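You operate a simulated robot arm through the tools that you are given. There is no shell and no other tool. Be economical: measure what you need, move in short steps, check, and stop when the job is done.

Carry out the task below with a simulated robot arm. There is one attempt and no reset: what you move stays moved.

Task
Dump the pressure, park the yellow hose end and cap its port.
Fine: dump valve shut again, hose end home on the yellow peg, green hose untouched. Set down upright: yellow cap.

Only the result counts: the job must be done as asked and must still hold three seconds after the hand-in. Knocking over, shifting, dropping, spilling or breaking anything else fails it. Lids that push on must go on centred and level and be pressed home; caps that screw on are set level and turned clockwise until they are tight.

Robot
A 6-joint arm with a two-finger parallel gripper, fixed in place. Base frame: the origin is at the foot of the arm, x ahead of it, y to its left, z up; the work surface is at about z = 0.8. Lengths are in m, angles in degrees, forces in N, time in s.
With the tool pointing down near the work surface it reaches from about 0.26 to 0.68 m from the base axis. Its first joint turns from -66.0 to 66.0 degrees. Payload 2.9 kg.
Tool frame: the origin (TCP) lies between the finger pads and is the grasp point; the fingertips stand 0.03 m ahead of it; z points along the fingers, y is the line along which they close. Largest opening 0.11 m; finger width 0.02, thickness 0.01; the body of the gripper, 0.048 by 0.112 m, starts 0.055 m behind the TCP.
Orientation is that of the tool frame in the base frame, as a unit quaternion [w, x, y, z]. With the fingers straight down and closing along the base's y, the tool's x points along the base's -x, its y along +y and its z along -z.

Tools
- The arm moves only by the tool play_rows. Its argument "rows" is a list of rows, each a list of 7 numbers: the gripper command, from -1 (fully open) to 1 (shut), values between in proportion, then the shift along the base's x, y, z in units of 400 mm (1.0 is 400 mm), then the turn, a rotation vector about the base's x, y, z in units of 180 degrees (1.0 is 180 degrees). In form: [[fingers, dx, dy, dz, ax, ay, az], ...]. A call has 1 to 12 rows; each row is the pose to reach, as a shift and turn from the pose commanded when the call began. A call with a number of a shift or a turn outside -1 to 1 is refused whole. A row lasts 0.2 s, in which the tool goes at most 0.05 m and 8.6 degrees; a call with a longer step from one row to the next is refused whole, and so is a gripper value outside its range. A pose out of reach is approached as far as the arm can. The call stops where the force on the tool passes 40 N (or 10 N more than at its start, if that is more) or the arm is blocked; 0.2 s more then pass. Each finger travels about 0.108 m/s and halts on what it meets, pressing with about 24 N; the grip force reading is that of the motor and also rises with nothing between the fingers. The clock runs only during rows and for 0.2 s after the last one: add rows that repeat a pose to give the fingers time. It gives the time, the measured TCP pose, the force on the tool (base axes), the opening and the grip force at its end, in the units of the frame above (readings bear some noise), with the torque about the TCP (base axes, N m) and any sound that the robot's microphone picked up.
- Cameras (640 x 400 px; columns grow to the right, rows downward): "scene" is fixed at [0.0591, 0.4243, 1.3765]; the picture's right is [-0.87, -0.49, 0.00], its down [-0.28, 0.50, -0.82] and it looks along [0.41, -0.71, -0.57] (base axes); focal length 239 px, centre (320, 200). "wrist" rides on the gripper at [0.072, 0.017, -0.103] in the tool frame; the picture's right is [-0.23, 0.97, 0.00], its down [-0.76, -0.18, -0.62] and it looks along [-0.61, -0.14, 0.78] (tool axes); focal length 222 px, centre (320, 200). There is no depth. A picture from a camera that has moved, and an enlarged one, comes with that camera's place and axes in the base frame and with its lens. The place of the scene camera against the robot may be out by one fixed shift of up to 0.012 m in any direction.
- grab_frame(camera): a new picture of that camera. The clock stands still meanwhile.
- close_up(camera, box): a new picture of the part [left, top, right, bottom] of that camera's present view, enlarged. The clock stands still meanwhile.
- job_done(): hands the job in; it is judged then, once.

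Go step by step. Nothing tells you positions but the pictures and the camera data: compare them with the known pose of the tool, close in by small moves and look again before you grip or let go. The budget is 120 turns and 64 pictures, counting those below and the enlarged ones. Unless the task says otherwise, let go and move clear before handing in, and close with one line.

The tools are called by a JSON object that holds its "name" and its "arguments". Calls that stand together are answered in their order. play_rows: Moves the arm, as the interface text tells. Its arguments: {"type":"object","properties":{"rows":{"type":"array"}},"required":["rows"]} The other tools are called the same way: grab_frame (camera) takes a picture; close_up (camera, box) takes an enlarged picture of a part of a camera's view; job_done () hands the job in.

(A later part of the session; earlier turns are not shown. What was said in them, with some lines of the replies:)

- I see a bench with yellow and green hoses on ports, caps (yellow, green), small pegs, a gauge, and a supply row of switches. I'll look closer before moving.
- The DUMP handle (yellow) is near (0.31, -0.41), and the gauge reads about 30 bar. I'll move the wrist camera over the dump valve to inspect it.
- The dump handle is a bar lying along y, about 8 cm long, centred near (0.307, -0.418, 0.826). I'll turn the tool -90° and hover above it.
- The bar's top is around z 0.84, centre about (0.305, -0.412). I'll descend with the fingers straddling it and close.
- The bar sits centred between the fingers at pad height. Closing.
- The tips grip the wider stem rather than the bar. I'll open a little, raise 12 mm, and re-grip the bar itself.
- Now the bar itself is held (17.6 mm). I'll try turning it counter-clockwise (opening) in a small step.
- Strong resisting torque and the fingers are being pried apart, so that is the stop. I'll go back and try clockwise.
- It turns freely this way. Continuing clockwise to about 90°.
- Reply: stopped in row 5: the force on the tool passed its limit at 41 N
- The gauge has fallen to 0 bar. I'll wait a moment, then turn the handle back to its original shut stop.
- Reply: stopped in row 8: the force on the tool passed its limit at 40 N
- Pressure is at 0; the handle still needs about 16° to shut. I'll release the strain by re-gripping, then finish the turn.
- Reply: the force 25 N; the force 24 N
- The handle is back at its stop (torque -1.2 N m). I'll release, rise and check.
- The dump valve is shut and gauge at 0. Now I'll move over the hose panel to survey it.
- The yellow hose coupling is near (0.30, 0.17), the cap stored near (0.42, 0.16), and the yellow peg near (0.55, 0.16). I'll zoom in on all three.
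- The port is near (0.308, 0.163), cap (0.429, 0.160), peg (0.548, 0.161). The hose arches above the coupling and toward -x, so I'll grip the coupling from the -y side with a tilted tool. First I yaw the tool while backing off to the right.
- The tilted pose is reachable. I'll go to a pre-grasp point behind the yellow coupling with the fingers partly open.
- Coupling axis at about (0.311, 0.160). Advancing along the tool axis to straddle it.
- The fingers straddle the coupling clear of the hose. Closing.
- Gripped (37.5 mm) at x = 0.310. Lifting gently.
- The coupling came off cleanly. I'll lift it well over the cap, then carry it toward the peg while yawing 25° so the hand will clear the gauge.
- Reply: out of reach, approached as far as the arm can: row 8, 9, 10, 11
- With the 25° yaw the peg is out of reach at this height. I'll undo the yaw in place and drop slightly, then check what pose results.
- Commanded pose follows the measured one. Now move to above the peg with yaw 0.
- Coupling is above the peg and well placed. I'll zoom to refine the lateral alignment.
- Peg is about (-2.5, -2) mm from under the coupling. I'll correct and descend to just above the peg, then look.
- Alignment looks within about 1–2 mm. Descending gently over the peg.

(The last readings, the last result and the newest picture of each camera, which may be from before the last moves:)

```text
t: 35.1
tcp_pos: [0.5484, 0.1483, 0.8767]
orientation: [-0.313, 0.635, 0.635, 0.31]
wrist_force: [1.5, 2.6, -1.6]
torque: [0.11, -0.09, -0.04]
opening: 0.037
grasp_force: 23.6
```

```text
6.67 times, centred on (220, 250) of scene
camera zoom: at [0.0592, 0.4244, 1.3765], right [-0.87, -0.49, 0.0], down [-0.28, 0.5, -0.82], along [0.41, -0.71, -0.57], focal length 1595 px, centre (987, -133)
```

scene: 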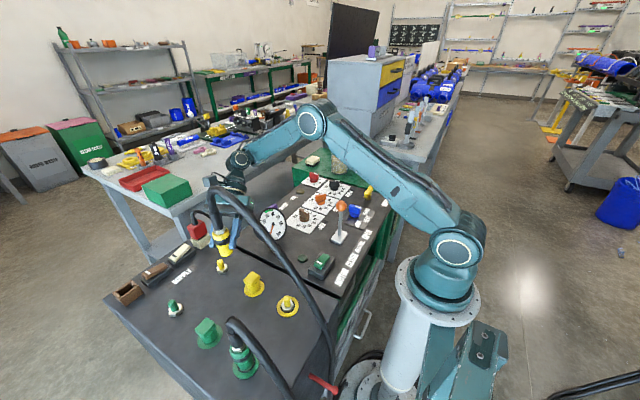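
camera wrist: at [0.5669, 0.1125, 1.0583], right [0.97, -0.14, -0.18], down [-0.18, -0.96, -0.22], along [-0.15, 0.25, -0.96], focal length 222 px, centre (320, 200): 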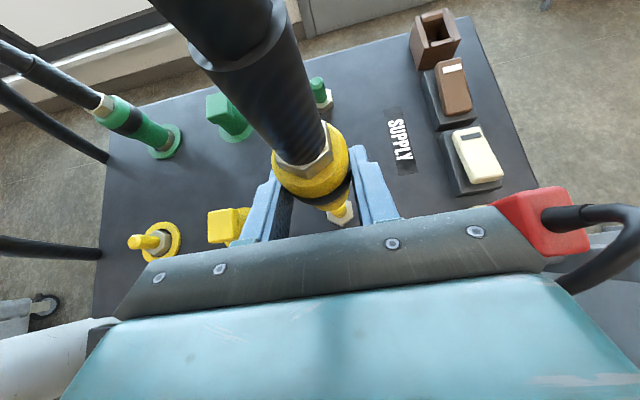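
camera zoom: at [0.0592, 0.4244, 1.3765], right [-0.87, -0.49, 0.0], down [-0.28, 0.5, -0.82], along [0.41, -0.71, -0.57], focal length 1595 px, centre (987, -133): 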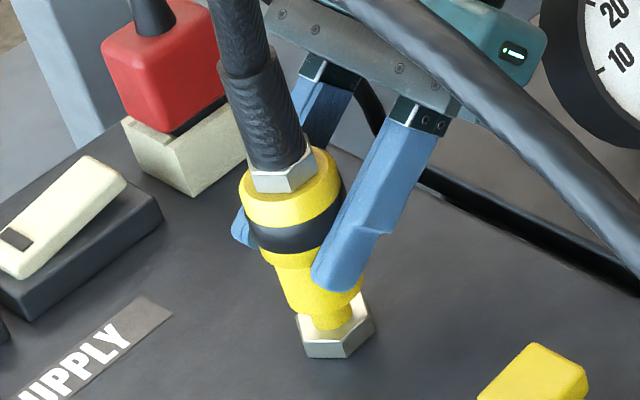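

The coupling is sliding over the peg with little force. Continue down until seated.

{"name": "play_rows", "arguments": {"rows": [[1, 0, 0, -0.015, 0, 0, 0], [1, 0, 0, -0.03, 0, 0, 0], [1, 0, 0, -0.04, 0, 0, 0], [1, 0, 0, -0.05, 0, 0, 0], [1, 0, 0, -0.058, 0, 0, 0]]}}

{"name": "close_up", "arguments": {"camera": "scene", "box": [190, 220, 250, 280]}}

```text
t: 36.3
tcp_pos: [0.5496, 0.1493, 0.8539]
orientation: [-0.312, 0.634, 0.635, 0.312]
wrist_force: [-2.4, -3.0, 18.0]
torque: [0.29, 0.16, -0.01]
opening: 0.0375
grasp_force: 24.1
```

```text
6.67 times, centred on (220, 250) of scene
camera zoom: at [0.0587, 0.4242, 1.3766], right [-0.87, -0.49, 0.0], down [-0.28, 0.5, -0.82], along [0.41, -0.71, -0.57], focal length 1595 px, centre (987, -133)
```

zoom: 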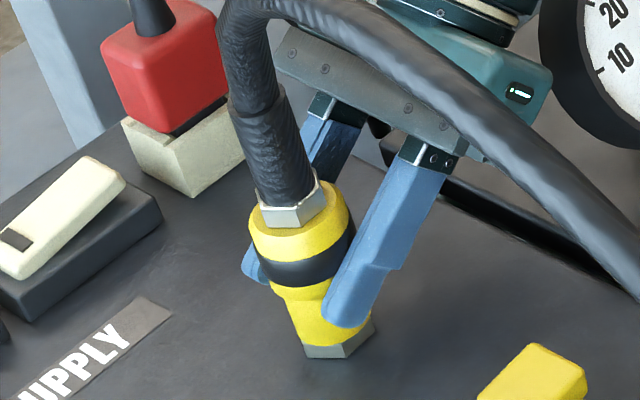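

Seated on the peg's nut with 18 N at the same height as on the port. Releasing and retreating along the tool axis.

{"name": "play_rows", "arguments": {"rows": [[0.3, 0, 0, 0.01, 0, 0, 0], [-0.1, 0, 0, 0.01, 0, 0, 0], [-0.1, 0, 0, 0.01, 0, 0, 0], [-0.1, 0, -0.05, 0.05, 0, 0, 0], [-0.1, 0, -0.1, 0.09, 0, 0, 0], [-0.1, 0, -0.17, 0.14, 0, 0, 0], [-0.1, 0, -0.24, 0.2, 0, 0, 0]]}}

{"name": "close_up", "arguments": {"camera": "scene", "box": [165, 170, 325, 320]}}

{"name": "grab_frame", "arguments": {"camera": "wrist"}}

```text
t: 37.9
tcp_pos: [0.5463, 0.0537, 0.9325]
orientation: [-0.312, 0.635, 0.635, 0.31]
wrist_force: [-0.1, -0.2, 0.3]
torque: [0.01, -0.02, -0.01]
opening: 0.0606
grasp_force: 0.1
```

```text
2.67 times, centred on (245, 245) of scene
camera zoom: at [0.0591, 0.4243, 1.3765], right [-0.87, -0.5, 0.0], down [-0.28, 0.5, -0.82], along [0.41, -0.71, -0.57], focal length 638 px, centre (520, 80)
```

zoom: 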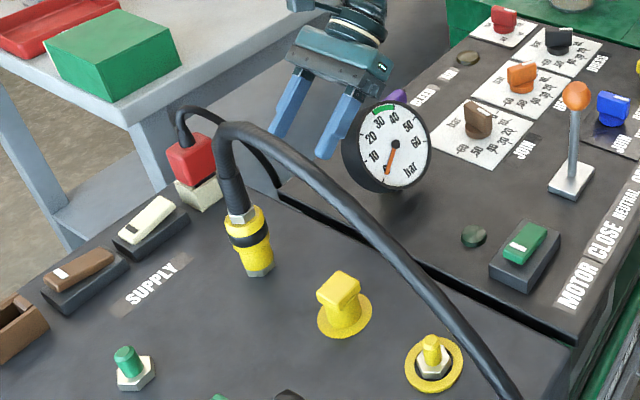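

```text
20 pictures are left
camera wrist: at [0.5648, 0.0153, 1.0534], right [0.97, -0.14, -0.18], down [-0.18, -0.96, -0.22], along [-0.14, 0.25, -0.96], focal length 222 px, centre (320, 200)
```

wrist: 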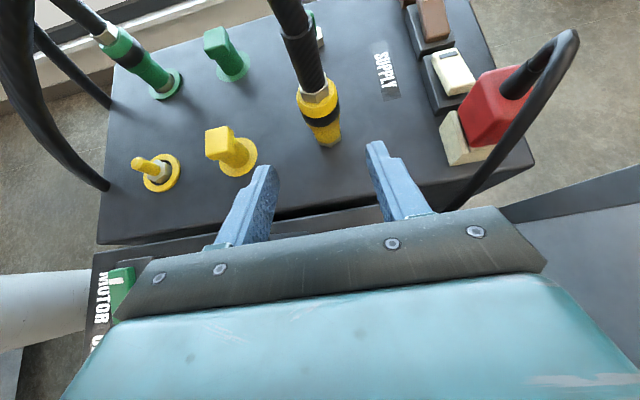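

The coupling is home and upright on the yellow peg. Its hose now arches over the cap and port at z≈0.93–0.97, so I'll use the same tilted approach from -y for the cap. Moving to a pre-grasp behind the cap.

{"name": "play_rows", "arguments": {"rows": [[-0.1, 0, -0.02, 0.1, 0, 0, 0], [-0.1, -0.08, -0.02, 0.13, 0, 0, 0], [-0.1, -0.18, 0, 0.13, 0, 0, 0], [-0.1, -0.27, 0.02, 0.1, 0, 0, 0], [-0.1, -0.298, 0.03, 0.02, 0, 0, 0], [-0.1, -0.298, 0.05, 0.0, 0, 0, 0]]}}

{"name": "grab_frame", "arguments": {"camera": "wrist"}}

```text
t: 39.3
tcp_pos: [0.4276, 0.0718, 0.9321]
orientation: [-0.312, 0.634, 0.636, 0.31]
wrist_force: [-0.3, -0.9, -0.3]
torque: [0.01, -0.02, -0.02]
opening: 0.0607
grasp_force: 0.1
```

```text
19 pictures are left
camera wrist: at [0.4446, 0.034, 1.0525], right [0.97, -0.14, -0.18], down [-0.18, -0.96, -0.22], along [-0.14, 0.25, -0.96], focal length 222 px, centre (320, 200)
```

wrist: 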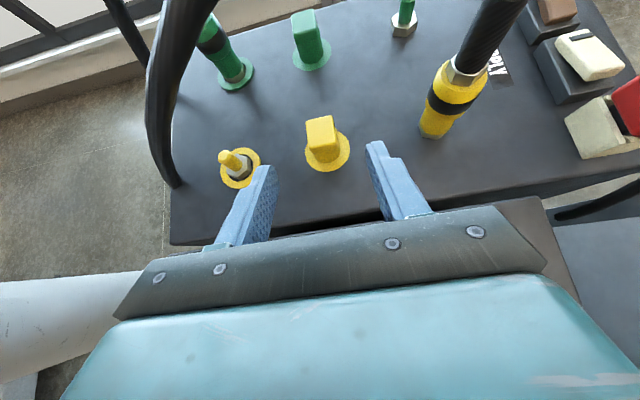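

Cap at (0.426, 0.159), block top near z 0.85. Advancing to straddle its handle and gripping.

{"name": "play_rows", "arguments": {"rows": [[-0.1, -0.002, 0.06, -0.065, 0, 0, 0], [-0.1, -0.004, 0.12, -0.13, 0, 0, 0], [-0.1, -0.004, 0.185, -0.197, 0, 0, 0]]}}

{"name": "grab_frame", "arguments": {"camera": "wrist"}}

{"name": "close_up", "arguments": {"camera": "scene", "box": [205, 220, 325, 320]}}

```text
t: 40.1
tcp_pos: [0.4267, 0.1448, 0.8529]
orientation: [-0.312, 0.635, 0.635, 0.311]
wrist_force: [-0.9, -0.7, 0.9]
torque: [0.04, -0.02, -0.02]
opening: 0.0607
grasp_force: 0.0
```

```text
18 pictures are left
camera wrist: at [0.4433, 0.1067, 0.9737], right [0.97, -0.14, -0.18], down [-0.18, -0.96, -0.22], along [-0.14, 0.25, -0.96], focal length 222 px, centre (320, 200)
```

wrist: 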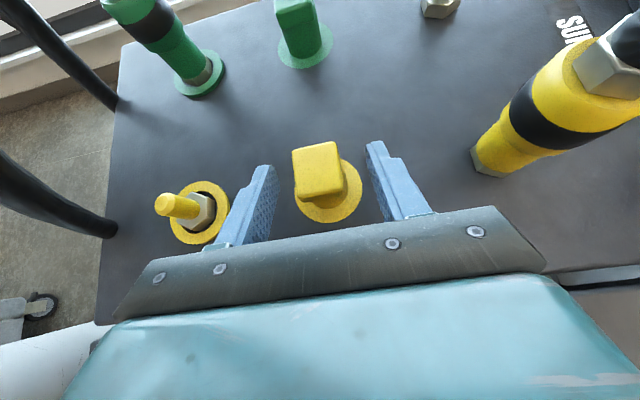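

```text
4.00 times, centred on (265, 270) of scene
camera zoom: at [0.0591, 0.4243, 1.3765], right [-0.87, -0.49, 0.0], down [-0.28, 0.5, -0.82], along [0.41, -0.71, -0.57], focal length 957 px, centre (540, -80)
```

zoom: 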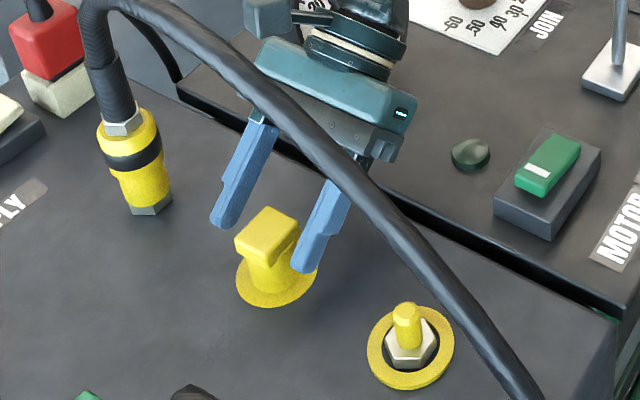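

Fingers flank the handle squarely. A slight advance, then close.

{"name": "play_rows", "arguments": {"rows": [[-0.1, -0.001, 0.012, 0, 0, 0, 0], [0.2, -0.001, 0.015, 0, 0, 0, 0], [0.4, -0.001, 0.015, 0, 0, 0, 0], [1, -0.001, 0.015, 0, 0, 0, 0], [1, -0.001, 0.015, 0, 0, 0, 0], [1, -0.001, 0.015, 0, 0, 0, 0]]}}

{"name": "close_up", "arguments": {"camera": "scene", "box": [205, 220, 325, 320]}}

```text
t: 41.5
tcp_pos: [0.4264, 0.1524, 0.8551]
orientation: [-0.312, 0.635, 0.635, 0.31]
wrist_force: [0.3, -0.3, -0.3]
torque: [0.0, -0.02, -0.03]
opening: 0.0289
grasp_force: 24.5
```

```text
4.00 times, centred on (265, 270) of scene
camera zoom: at [0.0591, 0.4243, 1.3765], right [-0.87, -0.49, 0.0], down [-0.28, 0.5, -0.82], along [0.41, -0.71, -0.57], focal length 957 px, centre (540, -80)
```

zoom: 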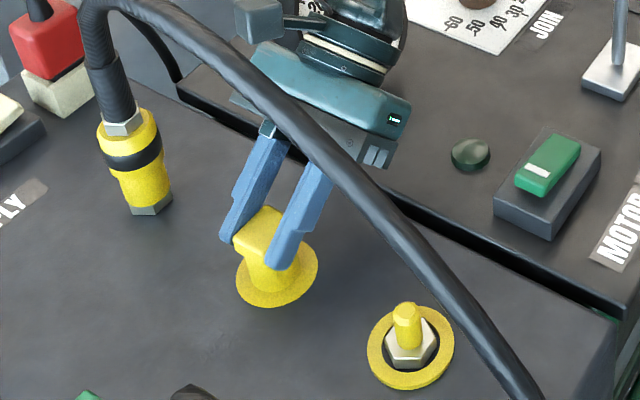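

Handle gripped (28.9 mm). Lifting gently and checking.

{"name": "play_rows", "arguments": {"rows": [[1, 0, 0, 0.015, 0, 0, 0], [1, 0, 0, 0.05, 0, 0, 0], [1, 0, 0, 0.09, 0, 0, 0], [1, 0, 0, 0.115, 0, 0, 0]]}}

{"name": "close_up", "arguments": {"camera": "scene", "box": [205, 220, 325, 320]}}

```text
t: 42.5
tcp_pos: [0.428, 0.1526, 0.8992]
orientation: [-0.313, 0.635, 0.635, 0.31]
wrist_force: [0.1, -0.2, -0.3]
torque: [0.04, -0.04, -0.01]
opening: 0.0291
grasp_force: 24.4
```

```text
4.00 times, centred on (265, 270) of scene
camera zoom: at [0.0591, 0.4243, 1.3765], right [-0.87, -0.49, 0.0], down [-0.28, 0.5, -0.82], along [0.41, -0.71, -0.57], focal length 957 px, centre (540, -80)
```

zoom: 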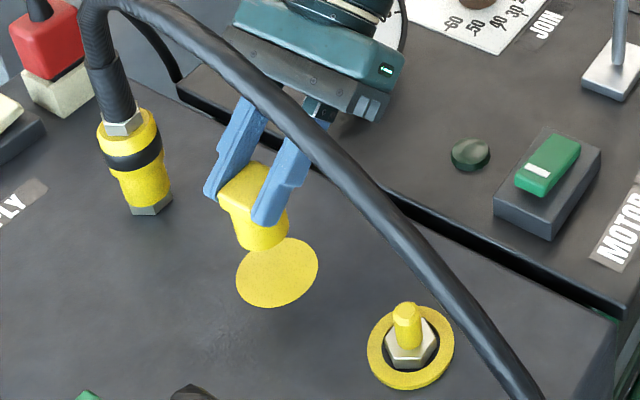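

The cap came up level from its disc. I'll raise it a bit and carry it under the hose to above the port at about (0.310, 0.161).

{"name": "play_rows", "arguments": {"rows": [[1, 0, 0, 0.022, 0, 0, 0], [1, -0.06, 0.001, 0.022, 0, 0, 0], [1, -0.12, 0.002, 0.022, 0, 0, 0], [1, -0.18, 0.003, 0.022, 0, 0, 0], [1, -0.24, 0.003, 0.022, 0, 0, 0], [1, -0.2925, 0.003, 0.022, 0, 0, 0], [1, -0.2925, 0.003, 0.022, 0, 0, 0]]}}

{"name": "close_up", "arguments": {"camera": "scene", "box": [245, 240, 335, 320]}}

{"name": "close_up", "arguments": {"camera": "wrist", "box": [230, 100, 430, 250]}}

```text
t: 44.1
tcp_pos: [0.3107, 0.154, 0.9081]
orientation: [-0.312, 0.635, 0.635, 0.31]
wrist_force: [0.1, -0.2, 0.1]
torque: [-0.01, -0.02, 0.04]
opening: 0.0287
grasp_force: 24.5
```

```text
5.00 times, centred on (290, 280) of scene
camera zoom: at [0.0591, 0.4243, 1.3765], right [-0.87, -0.49, 0.0], down [-0.28, 0.5, -0.82], along [0.41, -0.71, -0.57], focal length 1196 px, centre (470, -200)
```

zoom: 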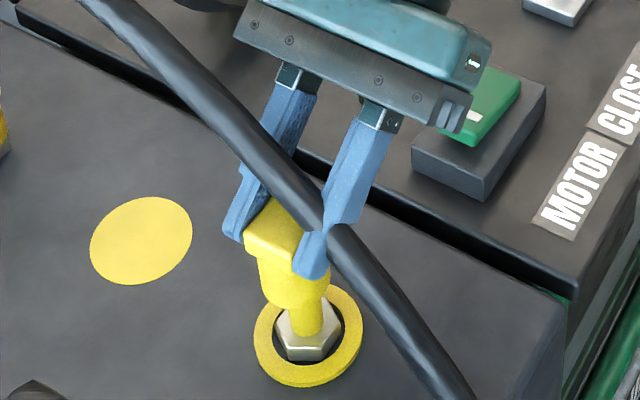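

```text
2.67 times, centred on (330, 175) of wrist
camera zoom: at [0.3276, 0.1167, 1.0286], right [0.97, -0.14, -0.18], down [-0.18, -0.96, -0.22], along [-0.14, 0.25, -0.96], focal length 592 px, centre (293, 267)
```

zoom: 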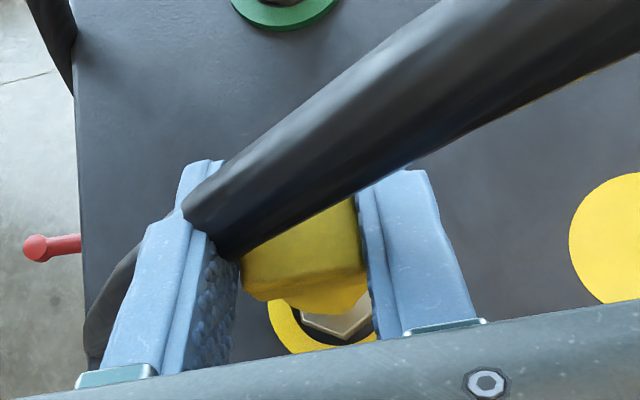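

The hose passes without any contact force, and the cap is aligned with the port within about 2 mm. Descending gently.

{"name": "play_rows", "arguments": {"rows": [[1, 0, 0, -0.015, 0, 0, 0], [1, 0, 0, -0.03, 0, 0, 0], [1, 0, 0, -0.045, 0, 0, 0], [1, 0, 0, -0.06, 0, 0, 0]]}}

{"name": "close_up", "arguments": {"camera": "scene", "box": [245, 240, 335, 320]}}

```text
t: 45.1
tcp_pos: [0.3111, 0.1534, 0.8844]
orientation: [-0.311, 0.636, 0.635, 0.31]
wrist_force: [-0.2, -0.4, 0.3]
torque: [-0.04, 0.03, 0.0]
opening: 0.0289
grasp_force: 24.0
```

```text
5.00 times, centred on (290, 280) of scene
camera zoom: at [0.0591, 0.4243, 1.3765], right [-0.87, -0.49, 0.0], down [-0.28, 0.5, -0.82], along [0.41, -0.71, -0.57], focal length 1196 px, centre (470, -200)
```

zoom: 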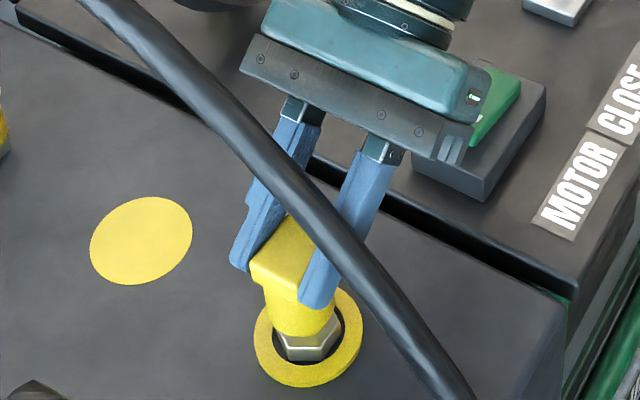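

The pin is inside the cap with no force. Continue down to seating.

{"name": "play_rows", "arguments": {"rows": [[1, 0, 0, -0.015, 0, 0, 0], [1, 0, 0, -0.03, 0, 0, 0], [1, 0, 0, -0.045, 0, 0, 0], [1, 0, 0, -0.055, 0, 0, 0], [1, 0, 0, -0.062, 0, 0, 0]]}}

{"name": "close_up", "arguments": {"camera": "scene", "box": [245, 240, 335, 320]}}

```text
t: 46.3
tcp_pos: [0.3105, 0.1563, 0.8617]
orientation: [-0.315, 0.632, 0.635, 0.314]
wrist_force: [-3.3, -0.6, 37.0]
torque: [0.28, 0.06, 0.02]
opening: 0.0297
grasp_force: 24.0
```

```text
5.00 times, centred on (290, 280) of scene
camera zoom: at [0.0587, 0.4241, 1.3766], right [-0.87, -0.49, 0.0], down [-0.28, 0.5, -0.82], along [0.41, -0.71, -0.57], focal length 1196 px, centre (470, -200)
```

zoom: 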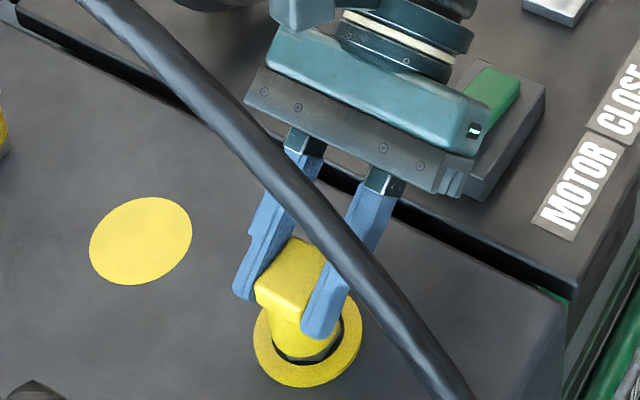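

The cap has bottomed out on the port's nut at 37 N, over the full pin length (smooth pin, push-on). Easing off, releasing, and retreating.

{"name": "play_rows", "arguments": {"rows": [[1, 0, 0, 0.005, 0, 0, 0], [0.5, 0, 0, 0.008, 0, 0, 0], [-0.1, 0, 0, 0.008, 0, 0, 0], [-0.1, 0, 0, 0.008, 0, 0, 0], [-0.1, 0, -0.05, 0.047, 0, 0, 0], [-0.1, 0, -0.1, 0.086, 0, 0, 0], [-0.1, 0, -0.17, 0.14, 0, 0, 0], [-0.1, 0, -0.25, 0.22, 0, 0, 0]]}}

{"name": "close_up", "arguments": {"camera": "scene", "box": [205, 220, 325, 320]}}

{"name": "grab_frame", "arguments": {"camera": "wrist"}}

```text
t: 48.1
tcp_pos: [0.3105, 0.0534, 0.9473]
orientation: [-0.312, 0.635, 0.635, 0.31]
wrist_force: [0.3, -0.3, 0.2]
torque: [0.02, -0.02, 0.01]
opening: 0.0605
grasp_force: 0.1
```

```text
4.00 times, centred on (265, 270) of scene
camera zoom: at [0.0591, 0.4244, 1.3765], right [-0.87, -0.5, 0.0], down [-0.28, 0.5, -0.82], along [0.41, -0.71, -0.57], focal length 957 px, centre (540, -80)
```

zoom: 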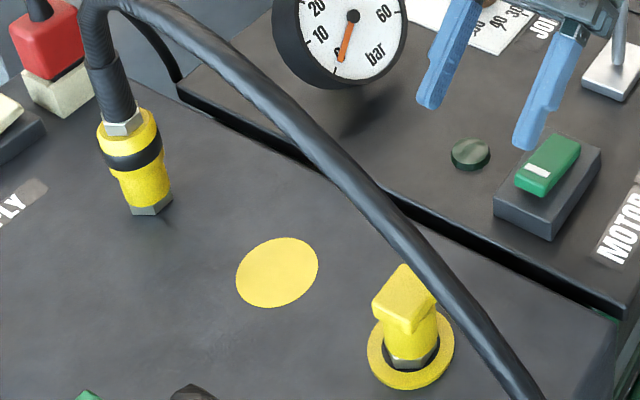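

```text
9 pictures are left
camera wrist: at [0.3273, 0.0161, 1.0682], right [0.97, -0.14, -0.18], down [-0.18, -0.96, -0.22], along [-0.15, 0.25, -0.96], focal length 222 px, centre (320, 200)
```

wrist: 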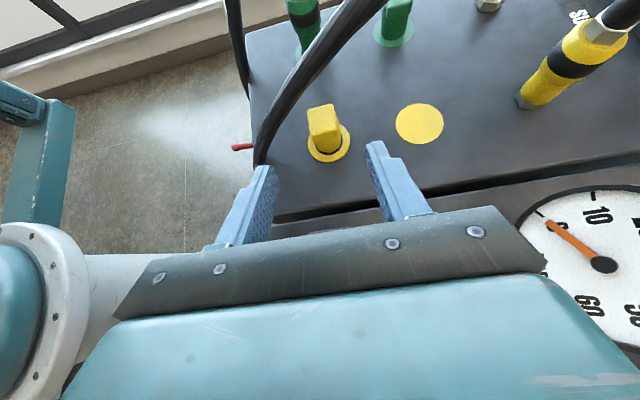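

The cap sits level on the port, the coupling is on its peg, gauge at 0. I'll move clear and make a last check of the dump handle.

{"name": "play_rows", "arguments": {"rows": [[-0.1, 0, -0.05, 0.1, 0, 0, 0], [-0.1, 0, -0.08, 0.2, 0, 0, 0], [-0.1, 0, -0.1, 0.3, 0, 0, 0], [-0.1, 0, -0.1, 0.4, 0, 0, 0], [-0.1, 0, -0.1, 0.4, 0, 0, 0]]}}

{"name": "close_up", "arguments": {"camera": "scene", "box": [325, 165, 425, 228]}}

{"name": "grab_frame", "arguments": {"camera": "scene"}}

```text
t: 49.3
tcp_pos: [0.3093, 0.0148, 1.106]
orientation: [-0.312, 0.635, 0.635, 0.31]
wrist_force: [0.3, 0.3, -0.5]
torque: [-0.02, -0.02, 0.03]
opening: 0.0606
grasp_force: 0.1
```

```text
6.35 times, centred on (375, 196) of scene
camera zoom: at [0.0591, 0.4243, 1.3765], right [-0.87, -0.49, 0.0], down [-0.28, 0.5, -0.82], along [0.41, -0.71, -0.57], focal length 1519 px, centre (-29, 222)
```

zoom: 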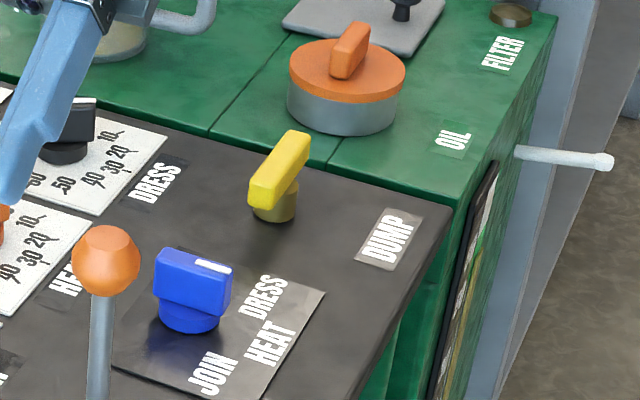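

```text
7 pictures are left
```

scene: 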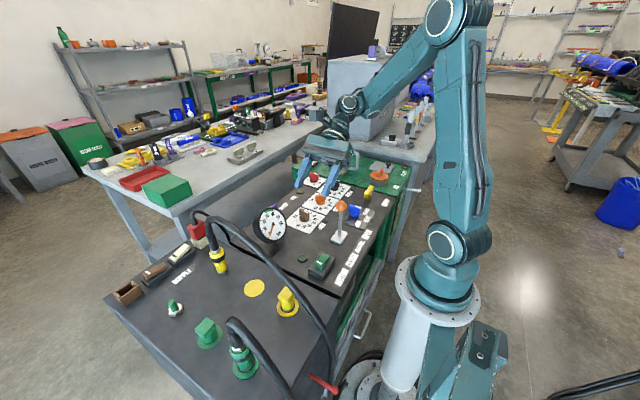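

The dump handle looks just as it did at the start (shut). The pressure reads 0, the hose end is on the yellow peg, the cap is on the port and the green hose is untouched, so I'm handing in.

{"name": "job_done", "arguments": {}}

```text
The job is handed in.
```

I dumped the pressure to 0 bar and shut the dump valve again. The yellow hose end is parked on its peg, the yellow cap is pressed home and upright on the port, and I left the green hose alone.
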